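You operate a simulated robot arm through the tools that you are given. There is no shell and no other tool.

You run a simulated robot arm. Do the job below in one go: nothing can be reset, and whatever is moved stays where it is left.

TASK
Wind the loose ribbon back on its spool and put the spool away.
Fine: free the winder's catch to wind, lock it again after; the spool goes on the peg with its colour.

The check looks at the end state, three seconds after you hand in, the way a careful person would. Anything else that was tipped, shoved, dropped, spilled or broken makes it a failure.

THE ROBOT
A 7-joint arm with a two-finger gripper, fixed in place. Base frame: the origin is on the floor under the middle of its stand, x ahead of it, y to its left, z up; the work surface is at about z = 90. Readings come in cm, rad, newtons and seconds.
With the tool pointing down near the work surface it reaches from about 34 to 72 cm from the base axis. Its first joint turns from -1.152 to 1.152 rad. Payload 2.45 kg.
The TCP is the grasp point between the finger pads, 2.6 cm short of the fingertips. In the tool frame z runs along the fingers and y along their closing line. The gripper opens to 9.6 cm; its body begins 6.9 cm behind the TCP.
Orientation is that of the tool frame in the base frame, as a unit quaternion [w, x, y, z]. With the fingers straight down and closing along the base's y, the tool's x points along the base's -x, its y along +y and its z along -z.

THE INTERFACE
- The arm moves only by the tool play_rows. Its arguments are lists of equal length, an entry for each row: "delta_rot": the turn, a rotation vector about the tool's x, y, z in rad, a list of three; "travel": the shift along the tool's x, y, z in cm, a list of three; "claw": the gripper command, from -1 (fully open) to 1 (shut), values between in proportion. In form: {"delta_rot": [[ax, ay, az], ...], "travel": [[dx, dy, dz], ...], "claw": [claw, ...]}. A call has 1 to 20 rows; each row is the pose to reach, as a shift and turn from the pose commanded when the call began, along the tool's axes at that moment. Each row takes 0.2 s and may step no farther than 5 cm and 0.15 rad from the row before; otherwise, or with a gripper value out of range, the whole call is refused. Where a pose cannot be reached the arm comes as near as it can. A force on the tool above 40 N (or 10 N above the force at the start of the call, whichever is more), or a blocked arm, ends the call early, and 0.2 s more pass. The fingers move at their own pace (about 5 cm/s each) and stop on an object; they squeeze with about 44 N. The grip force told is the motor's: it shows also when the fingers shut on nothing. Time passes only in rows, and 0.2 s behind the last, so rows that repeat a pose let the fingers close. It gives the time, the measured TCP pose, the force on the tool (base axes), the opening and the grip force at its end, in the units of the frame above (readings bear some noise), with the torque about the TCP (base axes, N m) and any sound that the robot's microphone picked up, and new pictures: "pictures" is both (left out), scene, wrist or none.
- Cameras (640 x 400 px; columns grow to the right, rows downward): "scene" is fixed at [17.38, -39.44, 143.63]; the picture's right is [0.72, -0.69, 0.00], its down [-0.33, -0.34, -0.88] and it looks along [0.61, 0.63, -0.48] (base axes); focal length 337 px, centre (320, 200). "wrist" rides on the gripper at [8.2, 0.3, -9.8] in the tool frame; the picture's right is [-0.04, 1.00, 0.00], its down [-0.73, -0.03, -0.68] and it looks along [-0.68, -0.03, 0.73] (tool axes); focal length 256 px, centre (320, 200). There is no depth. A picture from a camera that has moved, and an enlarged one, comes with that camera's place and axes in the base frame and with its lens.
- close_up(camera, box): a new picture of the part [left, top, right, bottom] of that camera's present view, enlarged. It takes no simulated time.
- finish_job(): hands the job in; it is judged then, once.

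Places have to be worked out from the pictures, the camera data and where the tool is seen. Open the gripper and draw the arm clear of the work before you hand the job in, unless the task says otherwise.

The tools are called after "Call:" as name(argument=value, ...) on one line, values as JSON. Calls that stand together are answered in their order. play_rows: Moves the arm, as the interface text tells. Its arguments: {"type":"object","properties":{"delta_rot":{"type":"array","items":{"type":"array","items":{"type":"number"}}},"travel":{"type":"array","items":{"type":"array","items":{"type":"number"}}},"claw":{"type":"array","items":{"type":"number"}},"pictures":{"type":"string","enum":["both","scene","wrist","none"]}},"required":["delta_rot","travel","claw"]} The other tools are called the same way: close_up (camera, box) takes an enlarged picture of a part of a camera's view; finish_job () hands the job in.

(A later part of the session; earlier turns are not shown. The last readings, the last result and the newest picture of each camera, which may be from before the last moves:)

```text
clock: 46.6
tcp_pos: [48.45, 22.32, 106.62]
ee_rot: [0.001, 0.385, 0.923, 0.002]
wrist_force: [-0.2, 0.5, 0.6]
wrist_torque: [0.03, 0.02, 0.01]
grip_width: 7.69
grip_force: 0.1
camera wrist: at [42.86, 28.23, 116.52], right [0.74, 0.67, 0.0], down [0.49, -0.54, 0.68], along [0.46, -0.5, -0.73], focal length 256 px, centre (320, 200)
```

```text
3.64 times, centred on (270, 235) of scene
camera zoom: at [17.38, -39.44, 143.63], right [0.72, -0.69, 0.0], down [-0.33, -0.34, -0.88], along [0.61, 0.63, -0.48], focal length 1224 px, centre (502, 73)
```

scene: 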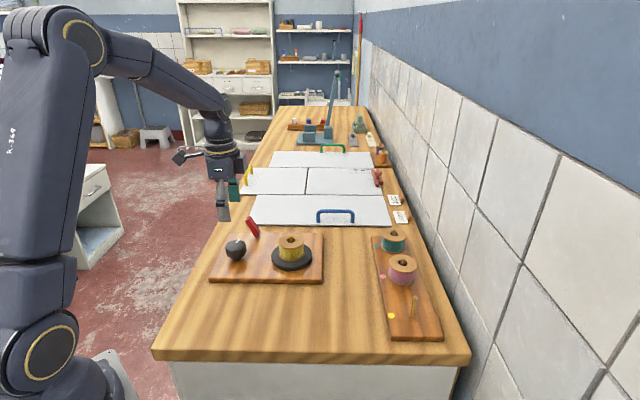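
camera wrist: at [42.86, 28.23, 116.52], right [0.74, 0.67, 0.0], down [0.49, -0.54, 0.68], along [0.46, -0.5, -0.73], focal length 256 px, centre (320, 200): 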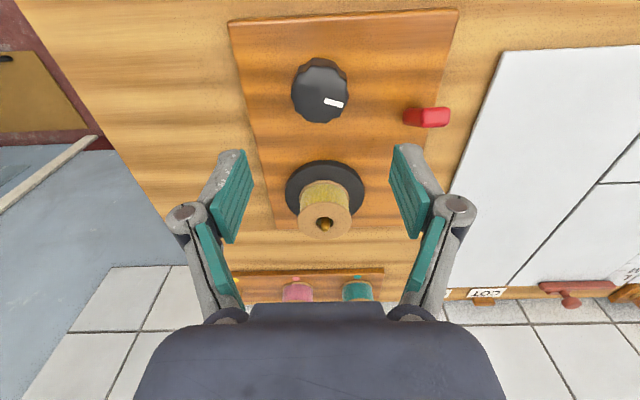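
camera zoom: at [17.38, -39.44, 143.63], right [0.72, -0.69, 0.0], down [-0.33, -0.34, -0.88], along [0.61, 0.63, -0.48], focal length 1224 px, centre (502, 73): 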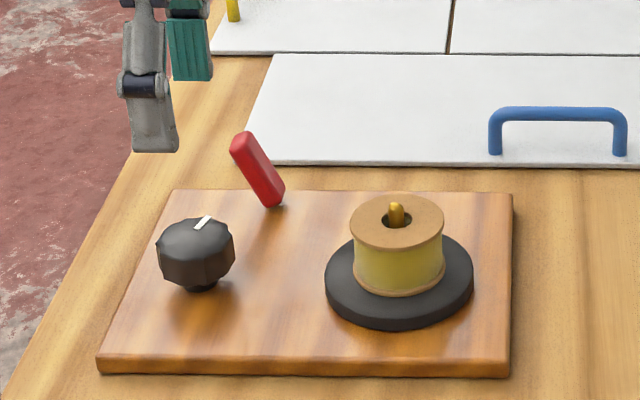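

The visible sides of the spool are clean and the catch is still in its freed position. I'll close the fingers and move high to the outer side of the catch, to push it back to locked.

Call:
play_rows(delta_rot=[[0, 0, 0], [0, 0, 0], [0, 0, 0], [0, 0, 0], [0, 0, 0], [0, 0, 0]], travel=[[0.4, 2.3, 0], [0.8, 4.6, 0], [1.1, 6.9, 0], [1.4, 9.0, 0], [1.5, 9.2, 0], [1.5, 9.2, 0]], claw=[0, 1, 1, 1, 1, 1], pictures="both")

Call:
close_up(camera="wrist", box=[160, 40, 400, 240])

Call:
close_up(camera="scene", box=[205, 180, 335, 290])

```text
clock: 48.0
tcp_pos: [53.93, 29.88, 106.87]
ee_rot: [0.0, 0.383, 0.924, 0.001]
wrist_force: [0.4, -0.3, 0.4]
wrist_torque: [0.03, -0.02, 0.01]
grip_width: 0.0
grip_force: 28.4
camera wrist: at [48.32, 35.79, 116.53], right [0.74, 0.68, 0.0], down [0.5, -0.54, 0.68], along [0.46, -0.5, -0.73], focal length 256 px, centre (320, 200)
```

scene: 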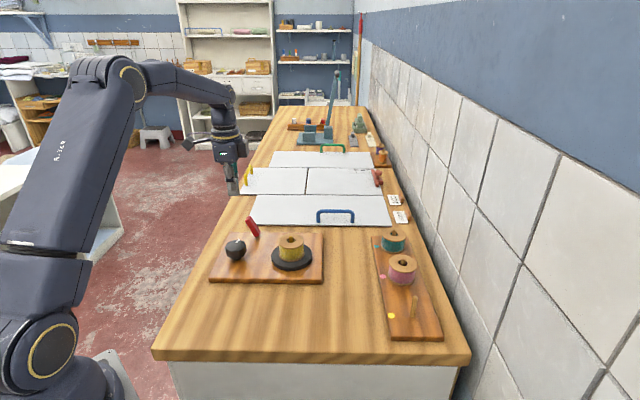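
wrist: 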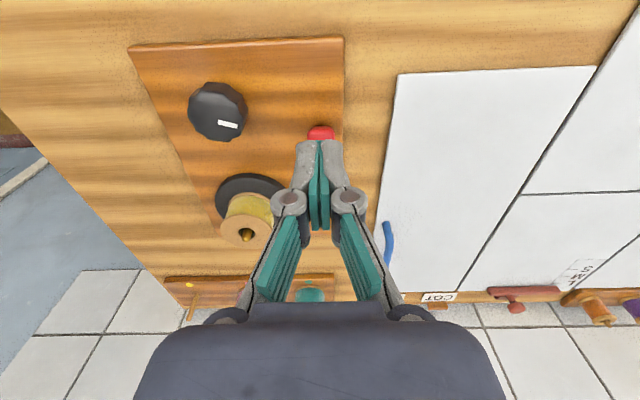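

```text
2.00 times, centred on (280, 140) of wrist
camera zoom: at [48.32, 35.79, 116.53], right [0.74, 0.68, 0.0], down [0.5, -0.54, 0.68], along [0.46, -0.5, -0.73], focal length 512 px, centre (400, 320)
```

zoom: 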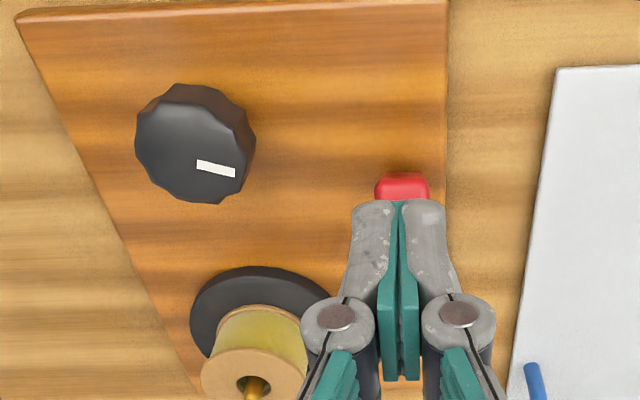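

```text
3.64 times, centred on (270, 235) of scene
camera zoom: at [17.38, -39.44, 143.63], right [0.72, -0.69, 0.0], down [-0.33, -0.34, -0.88], along [0.61, 0.63, -0.48], focal length 1224 px, centre (502, 73)
```

zoom: 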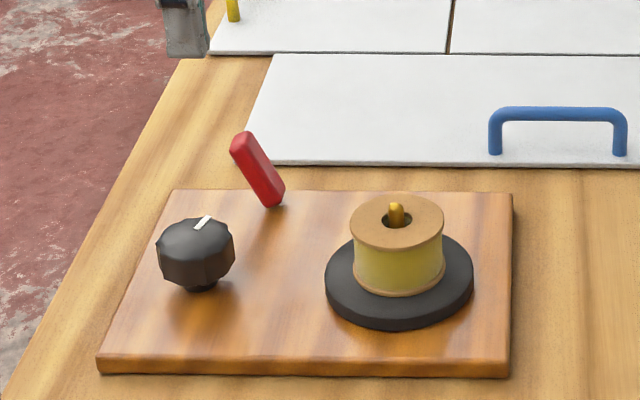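

The closed fingertips are about 1 cm outside the catch's top, which is at about (56.1, 27.6, 97). I'll lower to the pushing height, then push the catch back toward the disc slowly.

Call:
play_rows(delta_rot=[[0, 0, 0], [0, 0, 0], [0, 0, 0], [0, 0, 0], [0, 0, 0]], travel=[[0, 0, 3], [0, 0, 6], [0, 0, 8], [0, 0, 8.8], [0, 0, 8.8]], claw=[1, 1, 1, 1, 1], pictures="none")

Call:
close_up(camera="scene", box=[205, 180, 335, 290])

Call:
close_up(camera="wrist", box=[160, 40, 480, 240])

```text
clock: 49.2
tcp_pos: [53.84, 29.96, 97.89]
ee_rot: [0.0, 0.383, 0.924, 0.0]
wrist_force: [-0.3, -0.7, 0.5]
wrist_torque: [-0.05, -0.03, 0.01]
grip_width: 0.0
grip_force: 28.3
```

```text
3.64 times, centred on (270, 235) of scene
camera zoom: at [17.38, -39.44, 143.63], right [0.72, -0.69, 0.0], down [-0.33, -0.34, -0.88], along [0.61, 0.63, -0.48], focal length 1224 px, centre (502, 73)
```

zoom: 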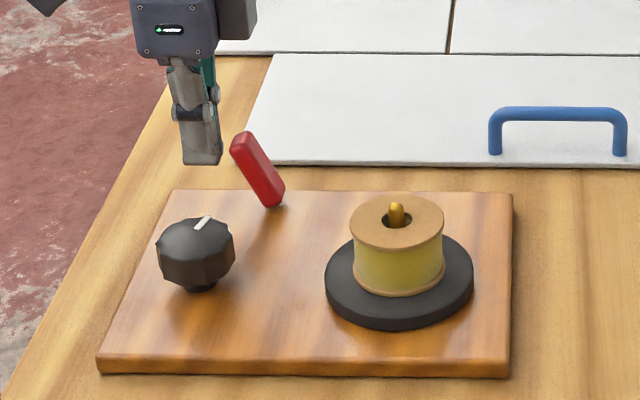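

```text
2.00 times, centred on (320, 140) of wrist
camera zoom: at [48.33, 35.82, 107.79], right [0.74, 0.68, 0.0], down [0.5, -0.54, 0.68], along [0.46, -0.5, -0.73], focal length 512 px, centre (320, 320)
```

zoom: 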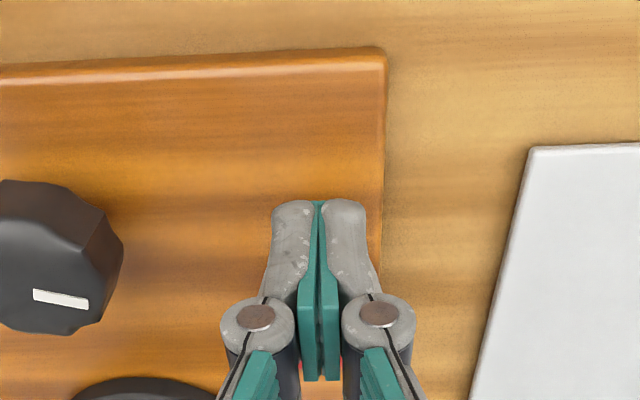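

The fingers are on the outer side at the right height. I'll push toward the disc until the lever snaps over.

Call:
play_rows(delta_rot=[[0, 0, 0], [0, 0, 0], [0, 0, 0], [0, 0, 0], [0, 0, 0], [0, 0, 0], [0, 0, 0], [0, 0, 0], [0, 0, 0], [0, 0, 0], [0, 0, 0], [0, 0, 0]], travel=[[-0.5, 0, 0], [-0.9, 0, 0], [-1.3, 0, 0], [-1.7, 0, 0], [-2.1, 0, 0], [-2.5, 0, 0], [-2.9, 0, 0], [-3.3, 0, 0], [-3.6, 0, 0], [-3.9, 0, 0], [-4.1, 0, 0], [-4.1, 0, 0]], claw=[1, 1, 1, 1, 1, 1, 1, 1, 1, 1, 1, 1], pictures="none")

Call:
close_up(camera="scene", box=[205, 180, 335, 290])

Call:
close_up(camera="wrist", box=[160, 40, 480, 240])

```text
clock: 51.8
tcp_pos: [56.82, 26.84, 97.86]
ee_rot: [0.002, 0.384, 0.923, 0.001]
wrist_force: [0.3, 0.8, -0.1]
wrist_torque: [0.02, -0.02, 0.05]
grip_width: 0.04
grip_force: 28.6
```

```text
3.64 times, centred on (270, 235) of scene
camera zoom: at [17.38, -39.44, 143.63], right [0.72, -0.69, 0.0], down [-0.33, -0.34, -0.88], along [0.61, 0.63, -0.48], focal length 1224 px, centre (502, 73)
```

zoom: 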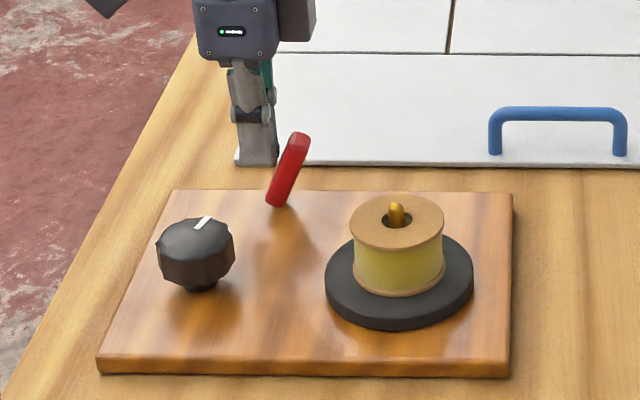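

```text
2.00 times, centred on (320, 140) of wrist
camera zoom: at [51.21, 32.9, 107.71], right [0.74, 0.68, 0.0], down [0.5, -0.54, 0.68], along [0.46, -0.5, -0.73], focal length 512 px, centre (320, 320)
```

zoom: 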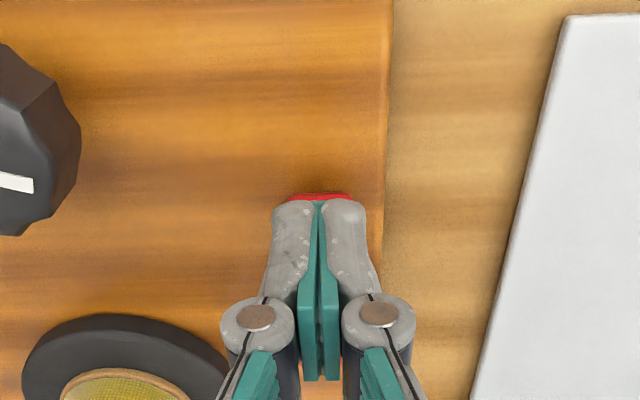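

The catch is back exactly where it started, leaning to the disc, so it's locked. I'll rise, open the gripper and move above the spool.

Call:
play_rows(delta_rot=[[0, 0, 0], [0, 0, 0], [0, 0, 0], [0, 0, 0], [0, 0, 0], [0, 0, 0], [0, 0, 0], [0, 0, 0], [0, 0, 0]], travel=[[0.6, 0, -1.5], [0.6, 0, -5.5], [0.3, 0, -9], [-2, -2, -9.5], [-4.5, -4, -9.5], [-7, -6, -9.5], [-9.2, -7.8, -9.5], [-10.9, -9.24, -9.5], [-10.9, -9.24, -9.5]], claw=[1, 1, 1, 0.5, -0.2, -0.8, -1, -1, -1], pictures="both")

Call:
close_up(camera="wrist", box=[220, 30, 420, 160])

Call:
close_up(camera="scene", box=[205, 180, 335, 290])

```text
clock: 53.8
tcp_pos: [57.92, 12.7, 107.36]
ee_rot: [0.001, 0.384, 0.923, 0.0]
wrist_force: [0.0, 0.3, 0.3]
wrist_torque: [0.0, 0.02, 0.03]
grip_width: 9.58
grip_force: 0.2
camera wrist: at [52.27, 18.69, 117.23], right [0.74, 0.68, 0.0], down [0.5, -0.54, 0.68], along [0.46, -0.5, -0.73], focal length 256 px, centre (320, 200)
```

scene: 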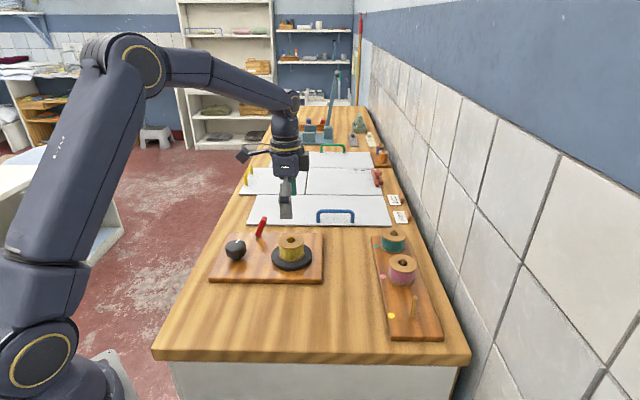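
wrist: 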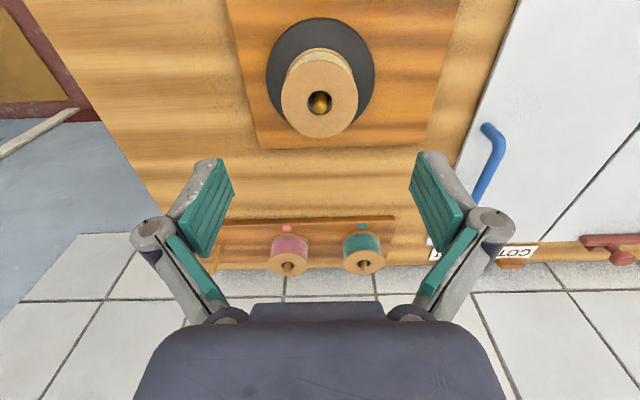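

```text
3.08 times, centred on (320, 95) of wrist
camera zoom: at [52.27, 18.69, 117.23], right [0.74, 0.68, 0.0], down [0.5, -0.54, 0.68], along [0.46, -0.5, -0.73], focal length 788 px, centre (320, 523)
```

zoom: 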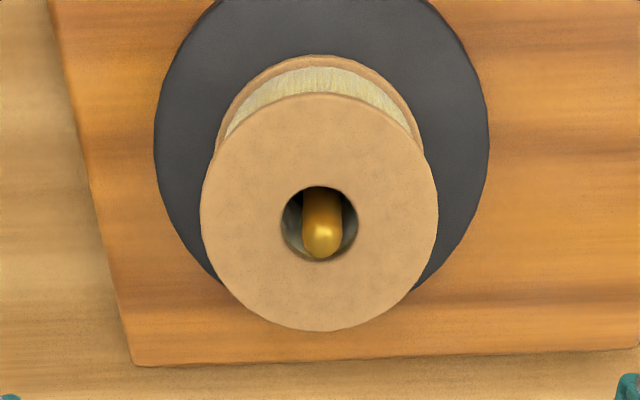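

```text
3.64 times, centred on (270, 235) of scene
camera zoom: at [17.37, -39.45, 143.63], right [0.72, -0.69, 0.0], down [-0.33, -0.34, -0.88], along [0.61, 0.63, -0.48], focal length 1224 px, centre (502, 73)
```

zoom: 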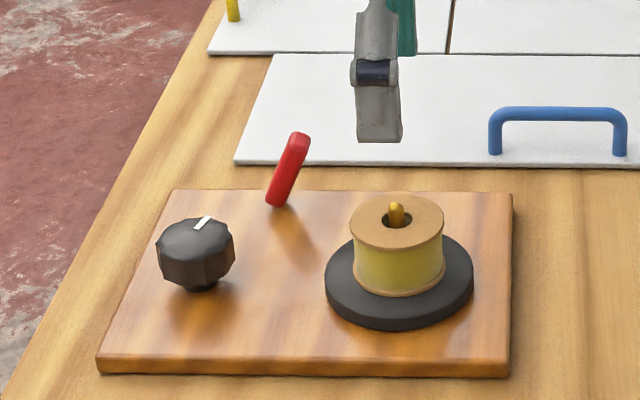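

The spool centre is at about (57.9, 12.57), and it looks clean with no loose end. I'll descend straight over it to the same grip height as before.

Call:
play_rows(delta_rot=[[0, 0, 0], [0, 0, 0], [0, 0, 0], [0, 0, 0], [0, 0, 0]], travel=[[-0.05, -0.1, 4], [-0.05, -0.1, 7.5], [-0.05, -0.1, 10], [-0.05, -0.1, 11.1], [-0.05, -0.1, 11.1]], claw=[-1, -1, -1, -1, -1], pictures="none")

Call:
close_up(camera="wrist", box=[160, 50, 480, 250])

Call:
close_up(camera="scene", box=[205, 180, 335, 290])

```text
clock: 55.0
tcp_pos: [58.02, 12.63, 96.35]
ee_rot: [0.001, 0.384, 0.923, 0.002]
wrist_force: [0.9, -0.3, -0.2]
wrist_torque: [0.06, 0.0, -0.01]
grip_width: 9.59
grip_force: 0.0
```

```text
2.00 times, centred on (320, 150) of wrist
camera zoom: at [52.26, 18.54, 106.17], right [0.74, 0.68, 0.0], down [0.5, -0.54, 0.68], along [0.46, -0.5, -0.73], focal length 512 px, centre (320, 300)
```

zoom: 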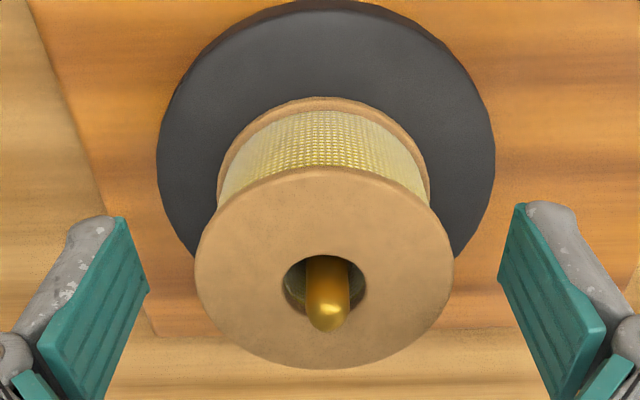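

```text
3.64 times, centred on (270, 235) of scene
camera zoom: at [17.38, -39.44, 143.63], right [0.72, -0.69, 0.0], down [-0.33, -0.34, -0.88], along [0.61, 0.63, -0.48], focal length 1224 px, centre (502, 73)
```

zoom: 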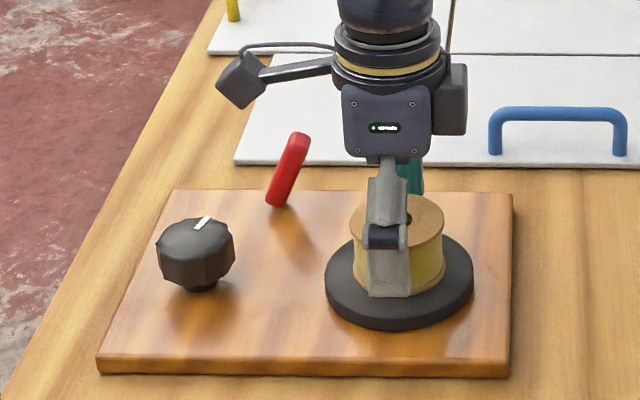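

The spool is centred between the pads, so I'll close on it.

Call:
play_rows(delta_rot=[[0, 0, 0], [0, 0, 0], [0, 0, 0], [0, 0, 0]], travel=[[0, 0, 0], [0, 0, 0], [0, 0, 0], [0, 0, 0]], claw=[0, 1, 1, 1], pictures="none")

Call:
close_up(camera="wrist", box=[160, 50, 480, 250])

```text
clock: 56.0
tcp_pos: [57.93, 12.56, 96.4]
ee_rot: [0.002, 0.383, 0.924, 0.001]
wrist_force: [0.5, 0.2, 3.8]
wrist_torque: [0.1, -0.05, 0.01]
grip_width: 6.0
grip_force: 43.9
```

```text
2.00 times, centred on (320, 150) of wrist
camera zoom: at [52.28, 18.56, 106.24], right [0.74, 0.68, 0.0], down [0.49, -0.54, 0.68], along [0.46, -0.5, -0.73], focal length 512 px, centre (320, 300)
```

zoom: 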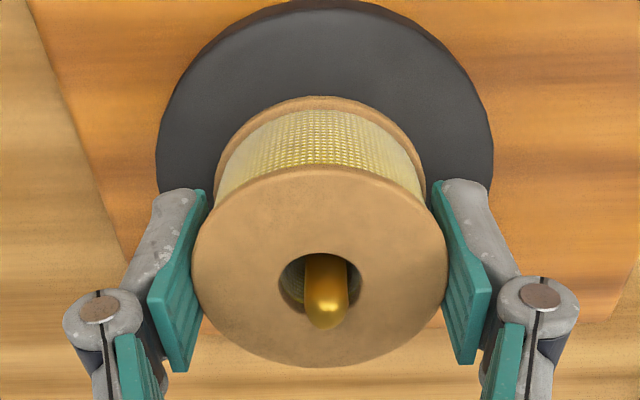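

The spool is held at 6.0 cm. I'll lift it straight up off the pin.

Call:
play_rows(delta_rot=[[0, 0, 0], [0, 0, 0], [0, 0, 0], [0, 0, 0], [0, 0, 0], [0, 0, 0]], travel=[[0, 0, -1], [0, 0, -3], [0, 0, -5], [0, 0, -7.5], [0, 0, -10], [0, 0, -10]], claw=[1, 1, 1, 1, 1, 1], pictures="both")

Call:
close_up(camera="wrist", box=[240, 80, 400, 250])

Call:
close_up(camera="scene", box=[220, 180, 350, 290])

```text
clock: 57.4
tcp_pos: [57.83, 12.71, 106.28]
ee_rot: [0.0, 0.383, 0.924, 0.0]
wrist_force: [0.0, 0.1, -0.6]
wrist_torque: [0.01, 0.02, -0.04]
grip_width: 5.99
grip_force: 43.6
camera wrist: at [52.27, 18.57, 116.14], right [0.74, 0.68, 0.0], down [0.5, -0.54, 0.68], along [0.46, -0.5, -0.73], focal length 256 px, centre (320, 200)
```

scene: 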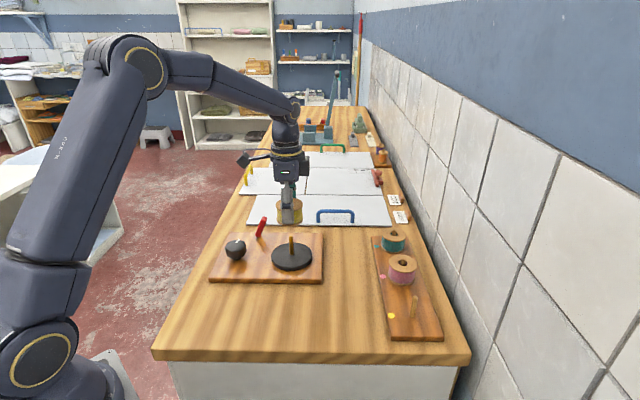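
wrist: 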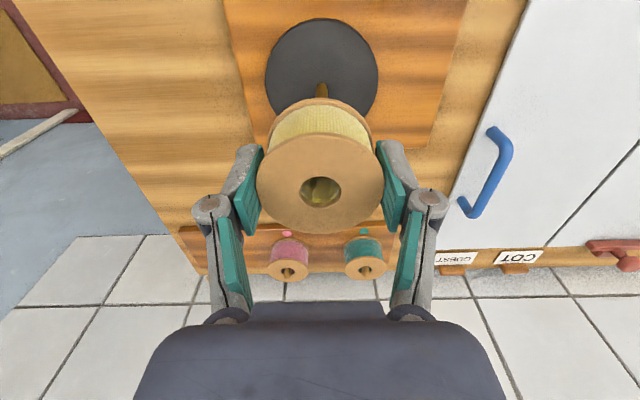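

```text
2.35 times, centred on (320, 165) of wrist
camera zoom: at [52.27, 18.57, 116.14], right [0.74, 0.68, 0.0], down [0.5, -0.54, 0.68], along [0.46, -0.5, -0.73], focal length 602 px, centre (320, 282)
```

zoom: 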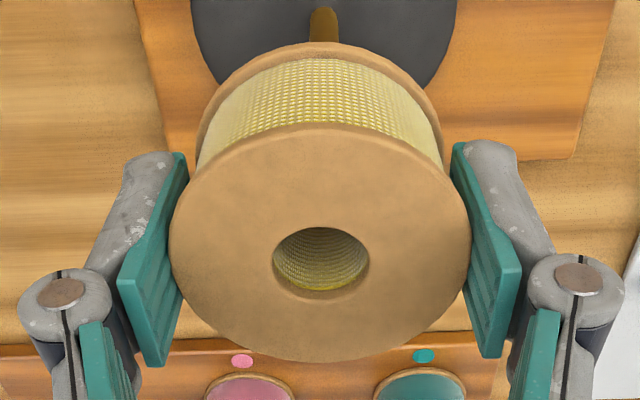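

```text
3.64 times, centred on (285, 235) of scene
camera zoom: at [17.38, -39.44, 143.63], right [0.72, -0.69, 0.0], down [-0.33, -0.34, -0.88], along [0.61, 0.63, -0.48], focal length 1224 px, centre (447, 73)
```

zoom: 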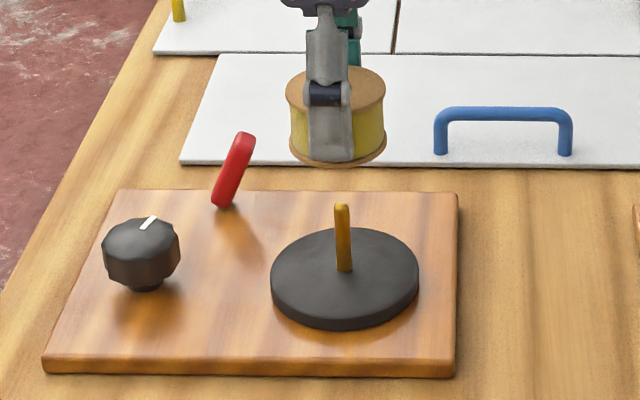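

The winder is clean and locked, and the spool hangs level in the grip with all its ribbon wound. I'll carry it high across to above the yellow peg.

Call:
play_rows(delta_rot=[[0, 0, 0], [0, 0, 0], [0, 0, 0], [0, 0, 0], [0, 0, 0], [0, 0, 0], [0, 0, 0], [0, 0, 0], [0, 0, 0], [0, 0, 0]], travel=[[-2.6, -1.75, 0], [-5.6, -3.8, 0], [-8.8, -5.9, 0], [-12, -8.1, 0], [-15.2, -10.3, 0], [-18.4, -12.4, 0], [-21.6, -14.6, 0], [-24.2, -16.4, 0], [-25.9, -17.5, 0], [-25.9, -17.5, 0]], claw=[1, 1, 1, 1, 1, 1, 1, 1, 1, 1], pictures="both")

Call:
close_up(camera="wrist", box=[220, 0, 420, 250])

Call:
close_up(camera="scene", box=[350, 200, 480, 350])

```text
clock: 59.6
tcp_pos: [63.8, -18.21, 106.39]
ee_rot: [0.001, 0.384, 0.923, 0.001]
wrist_force: [-0.1, -0.2, -1.6]
wrist_torque: [-0.01, 0.01, 0.0]
grip_width: 5.97
grip_force: 43.8
camera wrist: at [58.19, -12.21, 116.2], right [0.74, 0.68, 0.0], down [0.5, -0.54, 0.68], along [0.46, -0.5, -0.73], focal length 256 px, centre (320, 200)
```

scene: 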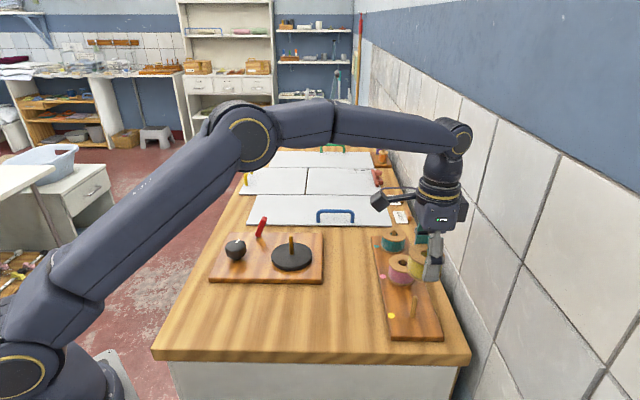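
wrist: 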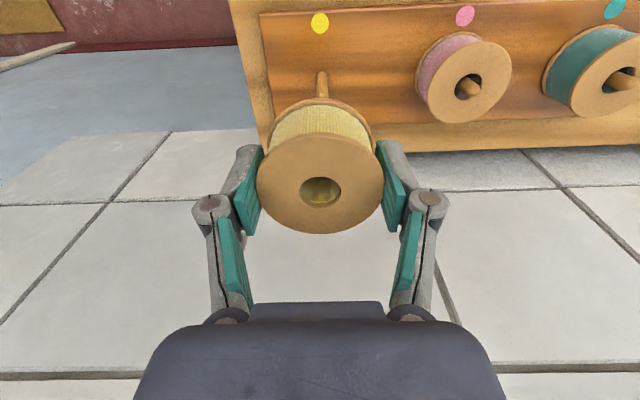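

```text
1.60 times, centred on (320, 125) of wrist
camera zoom: at [58.19, -12.21, 116.2], right [0.74, 0.68, 0.0], down [0.5, -0.54, 0.68], along [0.46, -0.5, -0.73], focal length 410 px, centre (320, 320)
```

zoom: 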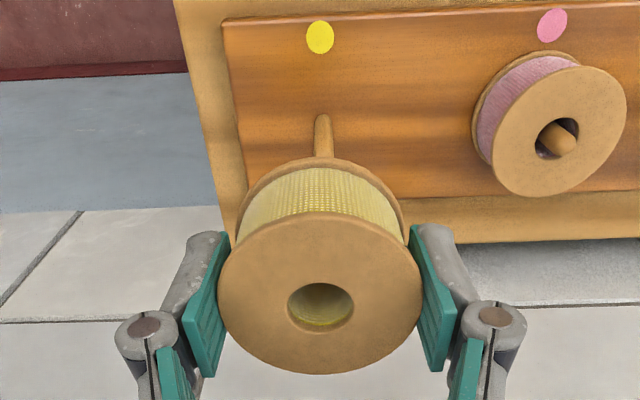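

```text
2.67 times, centred on (415, 275) of scene
camera zoom: at [17.38, -39.45, 143.63], right [0.72, -0.69, 0.0], down [-0.33, -0.34, -0.88], along [0.61, 0.63, -0.48], focal length 898 px, centre (67, 0)
```

zoom: 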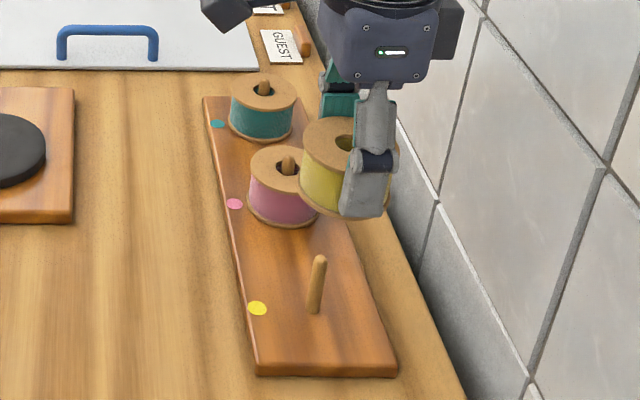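

I see the yellow peg just beyond the spool, with a remaining offset of about 0.25 cm along tool x and 0.1 cm along y. I'll correct that and descend to just above the peg tip for another look.

Call:
play_rows(delta_rot=[[0, 0, 0], [0, 0, 0], [0, 0, 0], [0, 0, 0], [0, 0, 0]], travel=[[0.25, 0.1, 1.5], [0.25, 0.1, 3], [0.25, 0.1, 4.5], [0.25, 0.1, 5.6], [0.25, 0.1, 5.6]], claw=[1, 1, 1, 1, 1], pictures="none")

Call:
close_up(camera="wrist", box=[220, 0, 420, 250])

Call:
close_up(camera="scene", box=[370, 230, 470, 350])

```text
clock: 60.8
tcp_pos: [63.67, -17.85, 100.67]
ee_rot: [0.001, 0.384, 0.923, 0.001]
wrist_force: [0.4, -1.2, -0.5]
wrist_torque: [0.0, -0.04, -0.04]
grip_width: 5.98
grip_force: 44.4
```

```text
1.60 times, centred on (320, 125) of wrist
camera zoom: at [58.06, -11.95, 110.51], right [0.74, 0.68, 0.0], down [0.5, -0.54, 0.68], along [0.46, -0.5, -0.73], focal length 410 px, centre (320, 320)
```

zoom: 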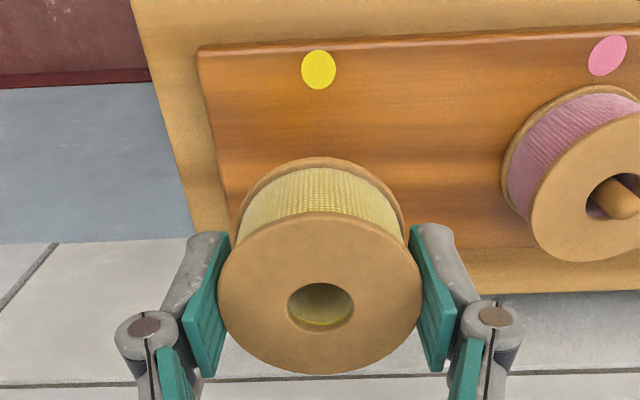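

```text
3.33 times, centred on (420, 290) of scene
camera zoom: at [17.38, -39.44, 143.63], right [0.72, -0.69, 0.0], down [-0.33, -0.34, -0.88], along [0.61, 0.63, -0.48], focal length 1122 px, centre (-13, -100)
```

zoom: 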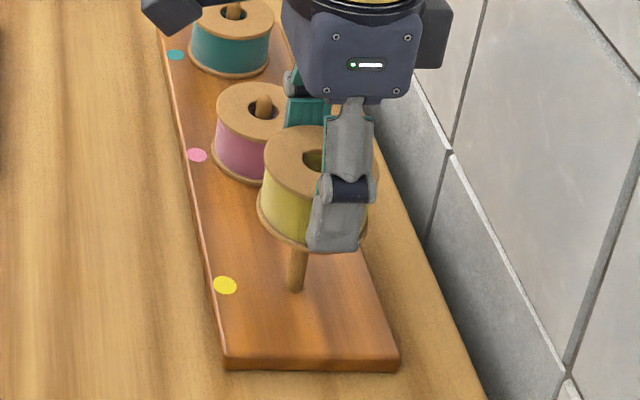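

The scene view shows the spool axis lined up with the peg to about 0.2 cm. I'll nudge it a millimetre and lower in small steps so the peg tip enters the bore.

Call:
play_rows(delta_rot=[[0, 0, 0], [0, 0, 0], [0, 0, 0], [0, 0, 0], [0, 0, 0], [0, 0, 0]], travel=[[0.12, 0.02, 0.4], [0.12, 0.02, 0.8], [0.12, 0.02, 1.2], [0.12, 0.02, 1.6], [0.12, 0.02, 2.0], [0.12, 0.02, 2.0]], claw=[1, 1, 1, 1, 1, 1], pictures="none")

Call:
close_up(camera="wrist", box=[270, 150, 370, 230])

Call:
close_up(camera="scene", box=[370, 230, 470, 350])

```text
clock: 62.2
tcp_pos: [63.62, -17.69, 98.72]
ee_rot: [0.001, 0.383, 0.924, 0.001]
wrist_force: [0.0, -0.7, -1.1]
wrist_torque: [-0.01, -0.03, 0.01]
grip_width: 5.97
grip_force: 44.4
```

```text
5.00 times, centred on (320, 190) of wrist
camera zoom: at [57.99, -11.81, 108.51], right [0.74, 0.68, 0.0], down [0.5, -0.54, 0.68], along [0.46, -0.5, -0.73], focal length 1280 px, centre (320, 250)
```

zoom: 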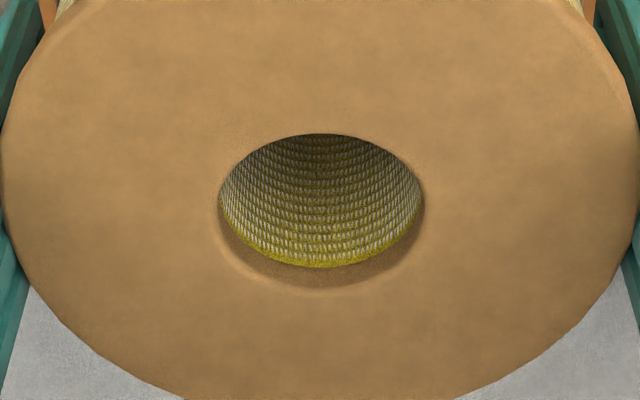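

```text
3.33 times, centred on (420, 290) of scene
camera zoom: at [17.38, -39.44, 143.63], right [0.72, -0.69, 0.0], down [-0.33, -0.34, -0.88], along [0.61, 0.63, -0.48], focal length 1122 px, centre (-13, -100)
```

zoom: 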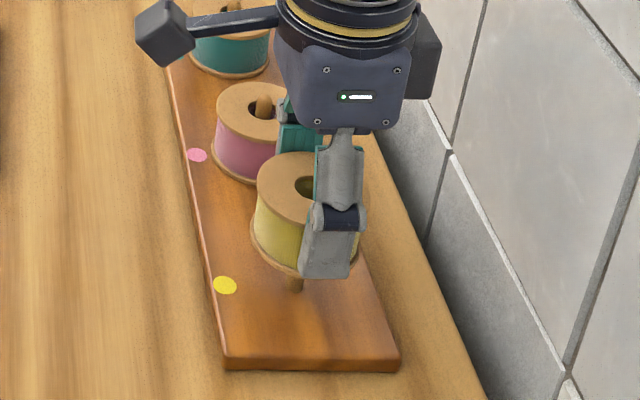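

The spool bottom is below the peg tip with no contact force, so the peg has entered the bore. I'll keep lowering and watch the force.

Call:
play_rows(delta_rot=[[0, 0, 0], [0, 0, 0], [0, 0, 0], [0, 0, 0], [0, 0, 0], [0, 0, 0]], travel=[[0, 0, 0.5], [0, 0, 1.0], [0, 0, 1.5], [0, 0, 2.0], [0, 0, 2.5], [0, 0, 2.5]], claw=[1, 1, 1, 1, 1, 1], pictures="none")

Call:
close_up(camera="wrist", box=[270, 150, 370, 230])

Call:
close_up(camera="scene", box=[370, 230, 470, 350])

```text
clock: 63.6
tcp_pos: [63.53, -17.76, 96.26]
ee_rot: [0.002, 0.384, 0.923, 0.0]
wrist_force: [0.6, -0.3, -0.2]
wrist_torque: [0.01, 0.01, -0.03]
grip_width: 5.98
grip_force: 44.0
```

```text
5.00 times, centred on (320, 190) of wrist
camera zoom: at [58.0, -11.81, 106.03], right [0.74, 0.68, 0.0], down [0.5, -0.54, 0.68], along [0.46, -0.5, -0.73], focal length 1280 px, centre (320, 250)
```

zoom: 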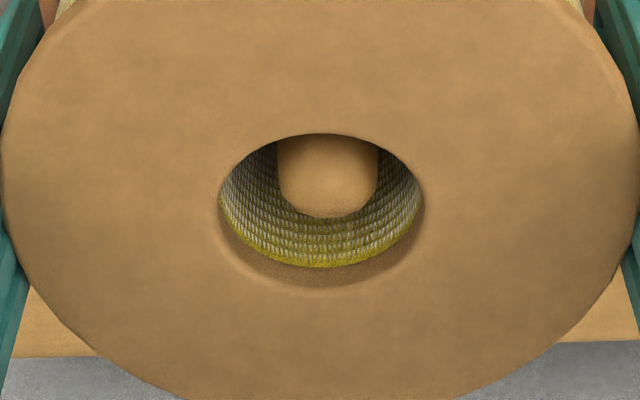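

```text
3.33 times, centred on (420, 290) of scene
camera zoom: at [17.38, -39.44, 143.63], right [0.72, -0.69, 0.0], down [-0.33, -0.34, -0.88], along [0.61, 0.63, -0.48], focal length 1122 px, centre (-13, -100)
```

zoom: 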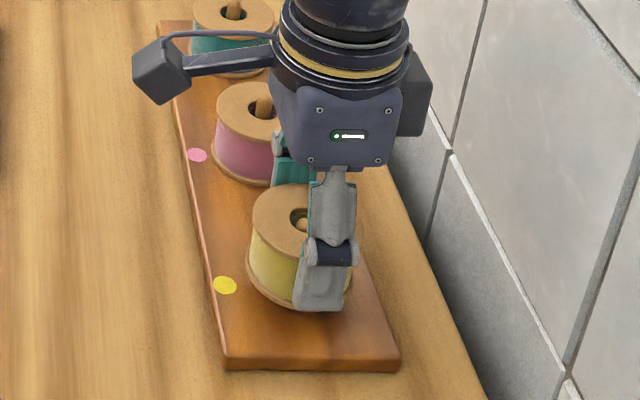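

The peg is visible inside the bore. I'll lower the last centimetre in small steps until the spool rests on the board.

Call:
play_rows(delta_rot=[[0, 0, 0], [0, 0, 0], [0, 0, 0], [0, 0, 0], [0, 0, 0], [0, 0, 0], [0, 0, 0]], travel=[[0, 0, 0.3], [0, 0, 0.6], [0, 0, 0.8], [0, 0, 0.95], [0, 0, 1.05], [0, 0, 1.15], [0, 0, 1.15]], claw=[1, 1, 1, 1, 1, 1, 1], pictures="none")

Call:
close_up(camera="scene", box=[370, 230, 470, 350])

```text
clock: 65.2
tcp_pos: [63.6, -17.86, 95.08]
ee_rot: [0.002, 0.383, 0.924, 0.0]
wrist_force: [0.1, 0.3, -0.9]
wrist_torque: [-0.01, -0.02, -0.01]
grip_width: 5.98
grip_force: 43.9
```

```text
3.33 times, centred on (420, 290) of scene
camera zoom: at [17.38, -39.44, 143.63], right [0.72, -0.69, 0.0], down [-0.33, -0.34, -0.88], along [0.61, 0.63, -0.48], focal length 1122 px, centre (-13, -100)
```

zoom: 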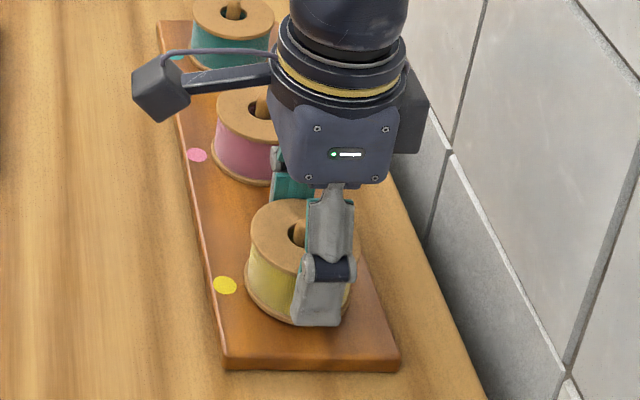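

There's still no contact, so I'll continue down in 1 mm steps until it touches.

Call:
play_rows(delta_rot=[[0, 0, 0], [0, 0, 0], [0, 0, 0], [0, 0, 0], [0, 0, 0]], travel=[[0, 0, 0.1], [0, 0, 0.2], [0, 0, 0.3], [0, 0, 0.4], [0, 0, 0.4]], claw=[1, 1, 1, 1, 1], pictures="none")

Call:
close_up(camera="scene", box=[370, 230, 470, 350])

Call:
close_up(camera="wrist", box=[160, 50, 480, 250])

```text
clock: 66.4
tcp_pos: [63.55, -17.81, 94.87]
ee_rot: [0.002, 0.383, 0.924, 0.0]
wrist_force: [-1.2, 1.4, 15.1]
wrist_torque: [0.2, 0.21, 0.04]
grip_width: 5.99
grip_force: 43.9
```

```text
3.33 times, centred on (420, 290) of scene
camera zoom: at [17.34, -39.43, 143.64], right [0.72, -0.69, 0.0], down [-0.33, -0.34, -0.88], along [0.61, 0.63, -0.48], focal length 1122 px, centre (-13, -100)
```

zoom: 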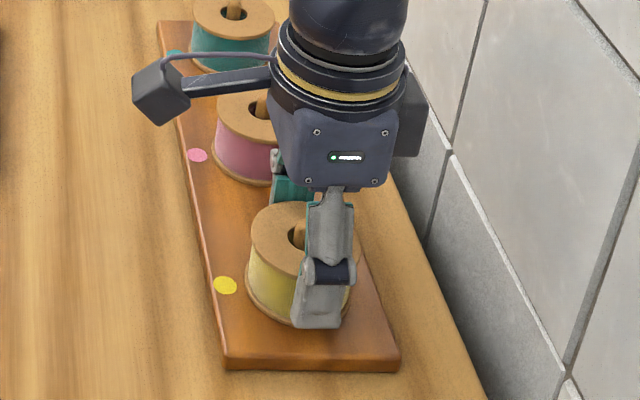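

```text
2.00 times, centred on (320, 150) of wrist
camera zoom: at [58.02, -11.85, 104.63], right [0.74, 0.68, 0.0], down [0.49, -0.54, 0.68], along [0.46, -0.5, -0.73], focal length 512 px, centre (320, 300)
```

zoom: 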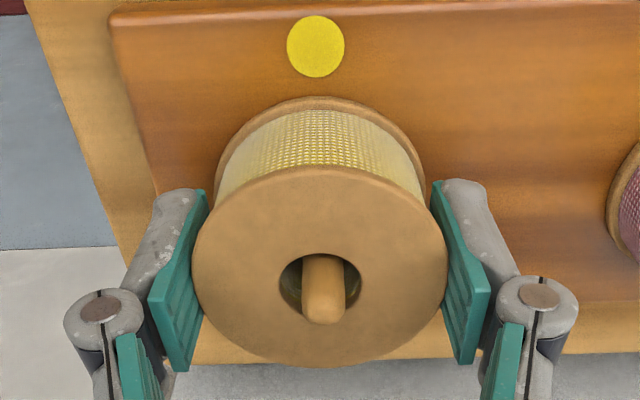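

A 15 N contact shows the spool resting on the board, with the peg through its bore. I'll open the fingers part way, keeping clear of the pink spool.

Call:
play_rows(delta_rot=[[0, 0, 0], [0, 0, 0], [0, 0, 0], [0, 0, 0]], travel=[[0, 0, 0], [0, 0, 0], [0, 0, 0], [0, 0, 0]], claw=[-0.1, -0.5, -0.7, -0.7], pictures="none")

Call:
close_up(camera="wrist", box=[160, 50, 480, 250])

Call:
close_up(camera="scene", box=[370, 230, 470, 350])

```text
clock: 67.4
tcp_pos: [63.65, -17.93, 94.61]
ee_rot: [0.002, 0.383, 0.924, 0.0]
wrist_force: [0.8, -1.4, -0.2]
wrist_torque: [-0.02, -0.01, 0.03]
grip_width: 8.18
grip_force: 0.1
```

```text
2.00 times, centred on (320, 150) of wrist
camera zoom: at [58.01, -11.86, 104.5], right [0.74, 0.68, 0.0], down [0.5, -0.54, 0.68], along [0.46, -0.5, -0.73], focal length 512 px, centre (320, 300)
```

zoom: 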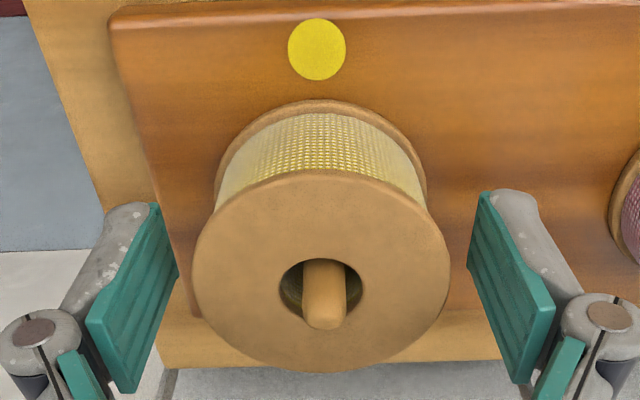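

```text
3.33 times, centred on (420, 290) of scene
camera zoom: at [17.38, -39.44, 143.63], right [0.72, -0.69, 0.0], down [-0.33, -0.34, -0.88], along [0.61, 0.63, -0.48], focal length 1122 px, centre (-13, -100)
```

zoom: 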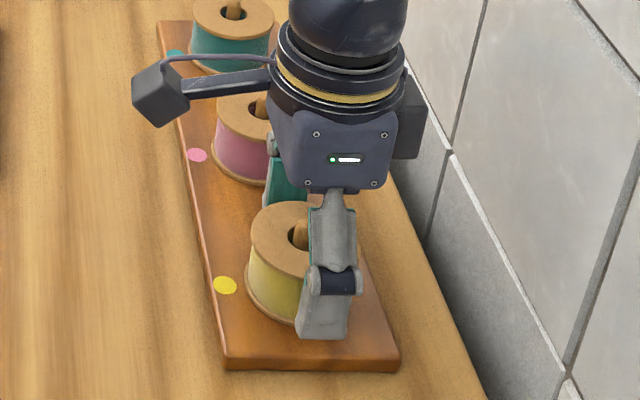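

The spool stands flat on the yellow peg and the fingers are free of it. I'll rise straight up and then draw the arm back clear of the work.

Call:
play_rows(delta_rot=[[0, 0, 0], [0, 0, 0], [0, 0, 0], [0, 0, 0], [0, 0, 0], [0, 0, 0], [0, 0, 0], [0, 0, 0], [0, 0, 0], [0, 0, 0], [0, 0, 0]], travel=[[0, 0, -1], [0, 0, -4], [0, 0, -8.5], [0, 0, -13], [2.5, -0.2, -16], [6, -0.6, -18.5], [10, -1, -21], [14, -1.4, -23], [17.5, -1.7, -24.5], [20.1, -1.9, -25.5], [20.1, -1.9, -25.5]], claw=[-0.7, -0.7, -0.7, -0.7, -0.8, -0.9, -1, -1, -1, -1, -1], pictures="both")

Call:
close_up(camera="scene", box=[350, 210, 470, 350])

Call:
close_up(camera="scene", box=[205, 180, 335, 290])

Call:
close_up(camera="wrist", box=[200, 30, 460, 240])

```text
clock: 69.8
tcp_pos: [48.02, -4.96, 120.1]
ee_rot: [0.001, 0.383, 0.924, 0.001]
wrist_force: [0.5, -0.3, -0.2]
wrist_torque: [0.0, 0.01, 0.03]
grip_width: 9.6
grip_force: 0.0
camera wrist: at [42.42, 1.09, 129.94], right [0.74, 0.68, 0.0], down [0.5, -0.54, 0.68], along [0.46, -0.5, -0.73], focal length 256 px, centre (320, 200)
```

scene: 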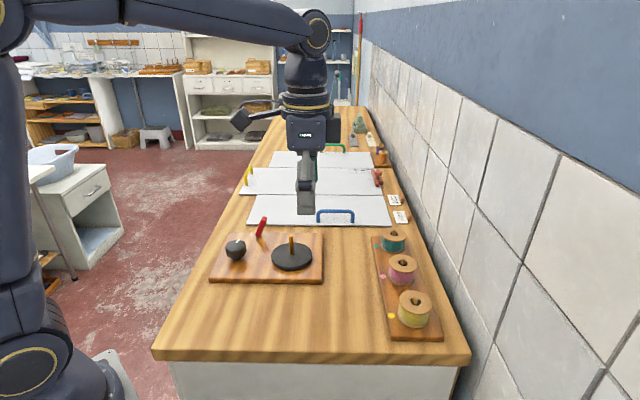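
wrist: 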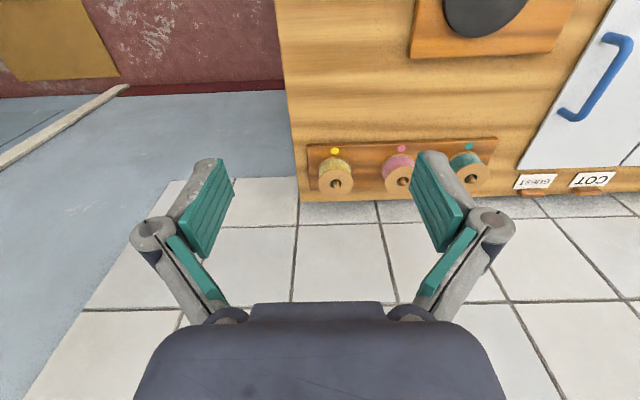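

```text
2.86 times, centred on (410, 280) of scene
camera zoom: at [17.37, -39.44, 143.63], right [0.72, -0.69, 0.0], down [-0.33, -0.34, -0.88], along [0.61, 0.63, -0.48], focal length 962 px, centre (63, -29)
```

zoom: 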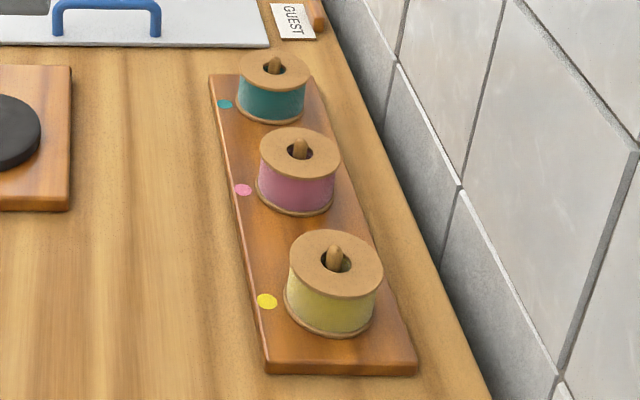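

```text
3.64 times, centred on (270, 235) of scene
camera zoom: at [17.37, -39.44, 143.63], right [0.72, -0.69, 0.0], down [-0.33, -0.34, -0.88], along [0.61, 0.63, -0.48], focal length 1224 px, centre (502, 73)
```

zoom: 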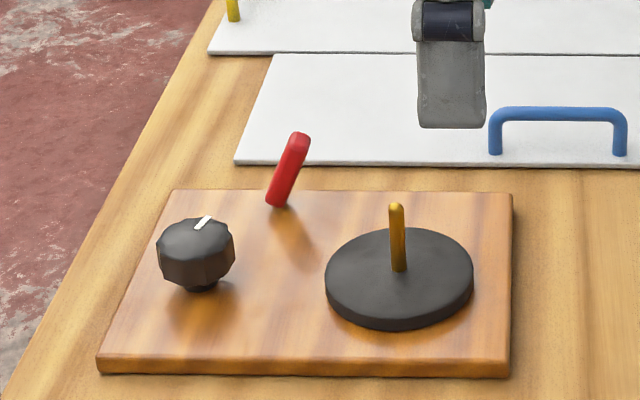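

```text
1.90 times, centred on (330, 135) of wrist
camera zoom: at [42.42, 1.09, 129.94], right [0.74, 0.68, 0.0], down [0.5, -0.54, 0.68], along [0.46, -0.5, -0.73], focal length 488 px, centre (301, 324)
```

zoom: 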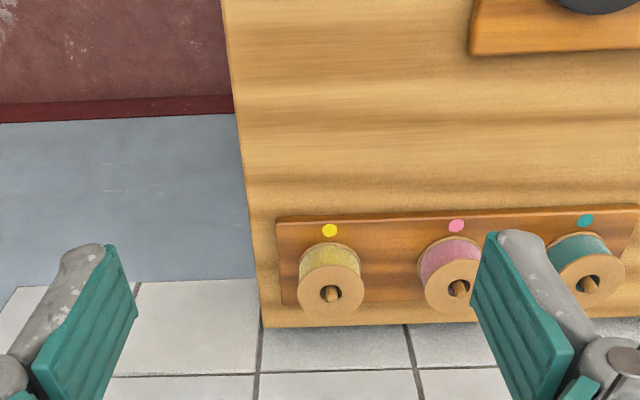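

Everything looks in place: the spool is on the yellow peg, the catch is locked and nothing else has moved. As a last check I'll look at the spool's far side from above with the wrist camera, staying high, to confirm no loose end is hidden there.

Call:
play_rows(delta_rot=[[0, 0, 0.13], [0, 0, 0.26], [0, 0, 0.39], [0, 0, 0.52], [0, 0, 0.65], [0, 0, 0.78], [0, 0, 0.91], [0, 0, 1.04], [0, 0, 1.04]], travel=[[-1.7, 1.7, 1.3], [-3.4, 3.4, 2.6], [-5.0, 5.1, 3.9], [-6.7, 6.8, 5.2], [-8.4, 8.5, 6.5], [-10, 10.2, 7.8], [-11.7, 11.9, 9.1], [-13.4, 13.6, 10.5], [-13.4, 13.6, 10.5]], claw=[-1, -1, -1, -1, -1, -1, -1, -1, -1], pictures="both")

Call:
close_up(camera="wrist", box=[240, 120, 400, 280])

```text
clock: 71.8
tcp_pos: [67.18, -4.79, 109.65]
ee_rot: [0.001, 0.793, 0.609, 0.0]
wrist_force: [-0.8, 0.6, 0.1]
wrist_torque: [-0.02, 0.0, 0.04]
grip_width: 9.61
grip_force: 0.1
camera wrist: at [69.49, 2.96, 119.44], right [0.96, -0.29, 0.0], down [-0.22, -0.7, 0.68], along [-0.2, -0.65, -0.73], focal length 256 px, centre (320, 200)
```

scene: 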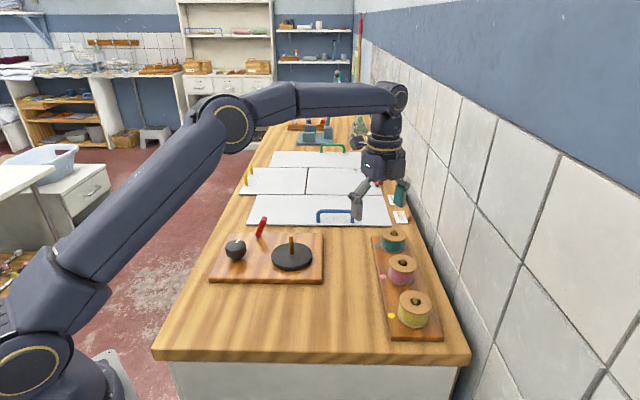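
wrist: 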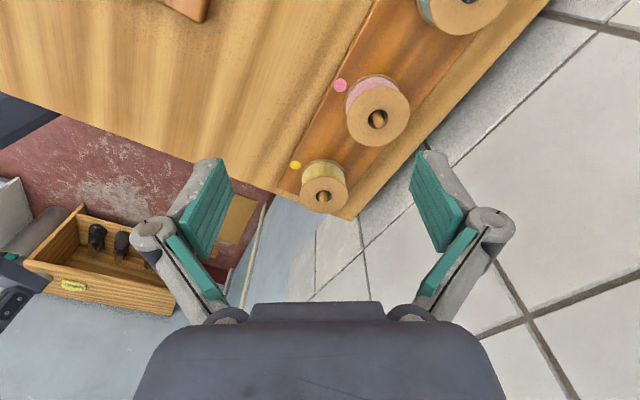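

```text
2.50 times, centred on (320, 200) of wrist
camera zoom: at [69.49, 2.96, 119.44], right [0.96, -0.29, 0.0], down [-0.22, -0.7, 0.68], along [-0.2, -0.65, -0.73], focal length 640 px, centre (320, 200)
```

zoom: 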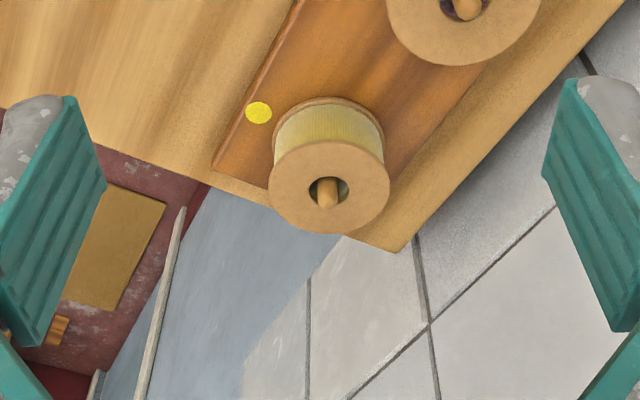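

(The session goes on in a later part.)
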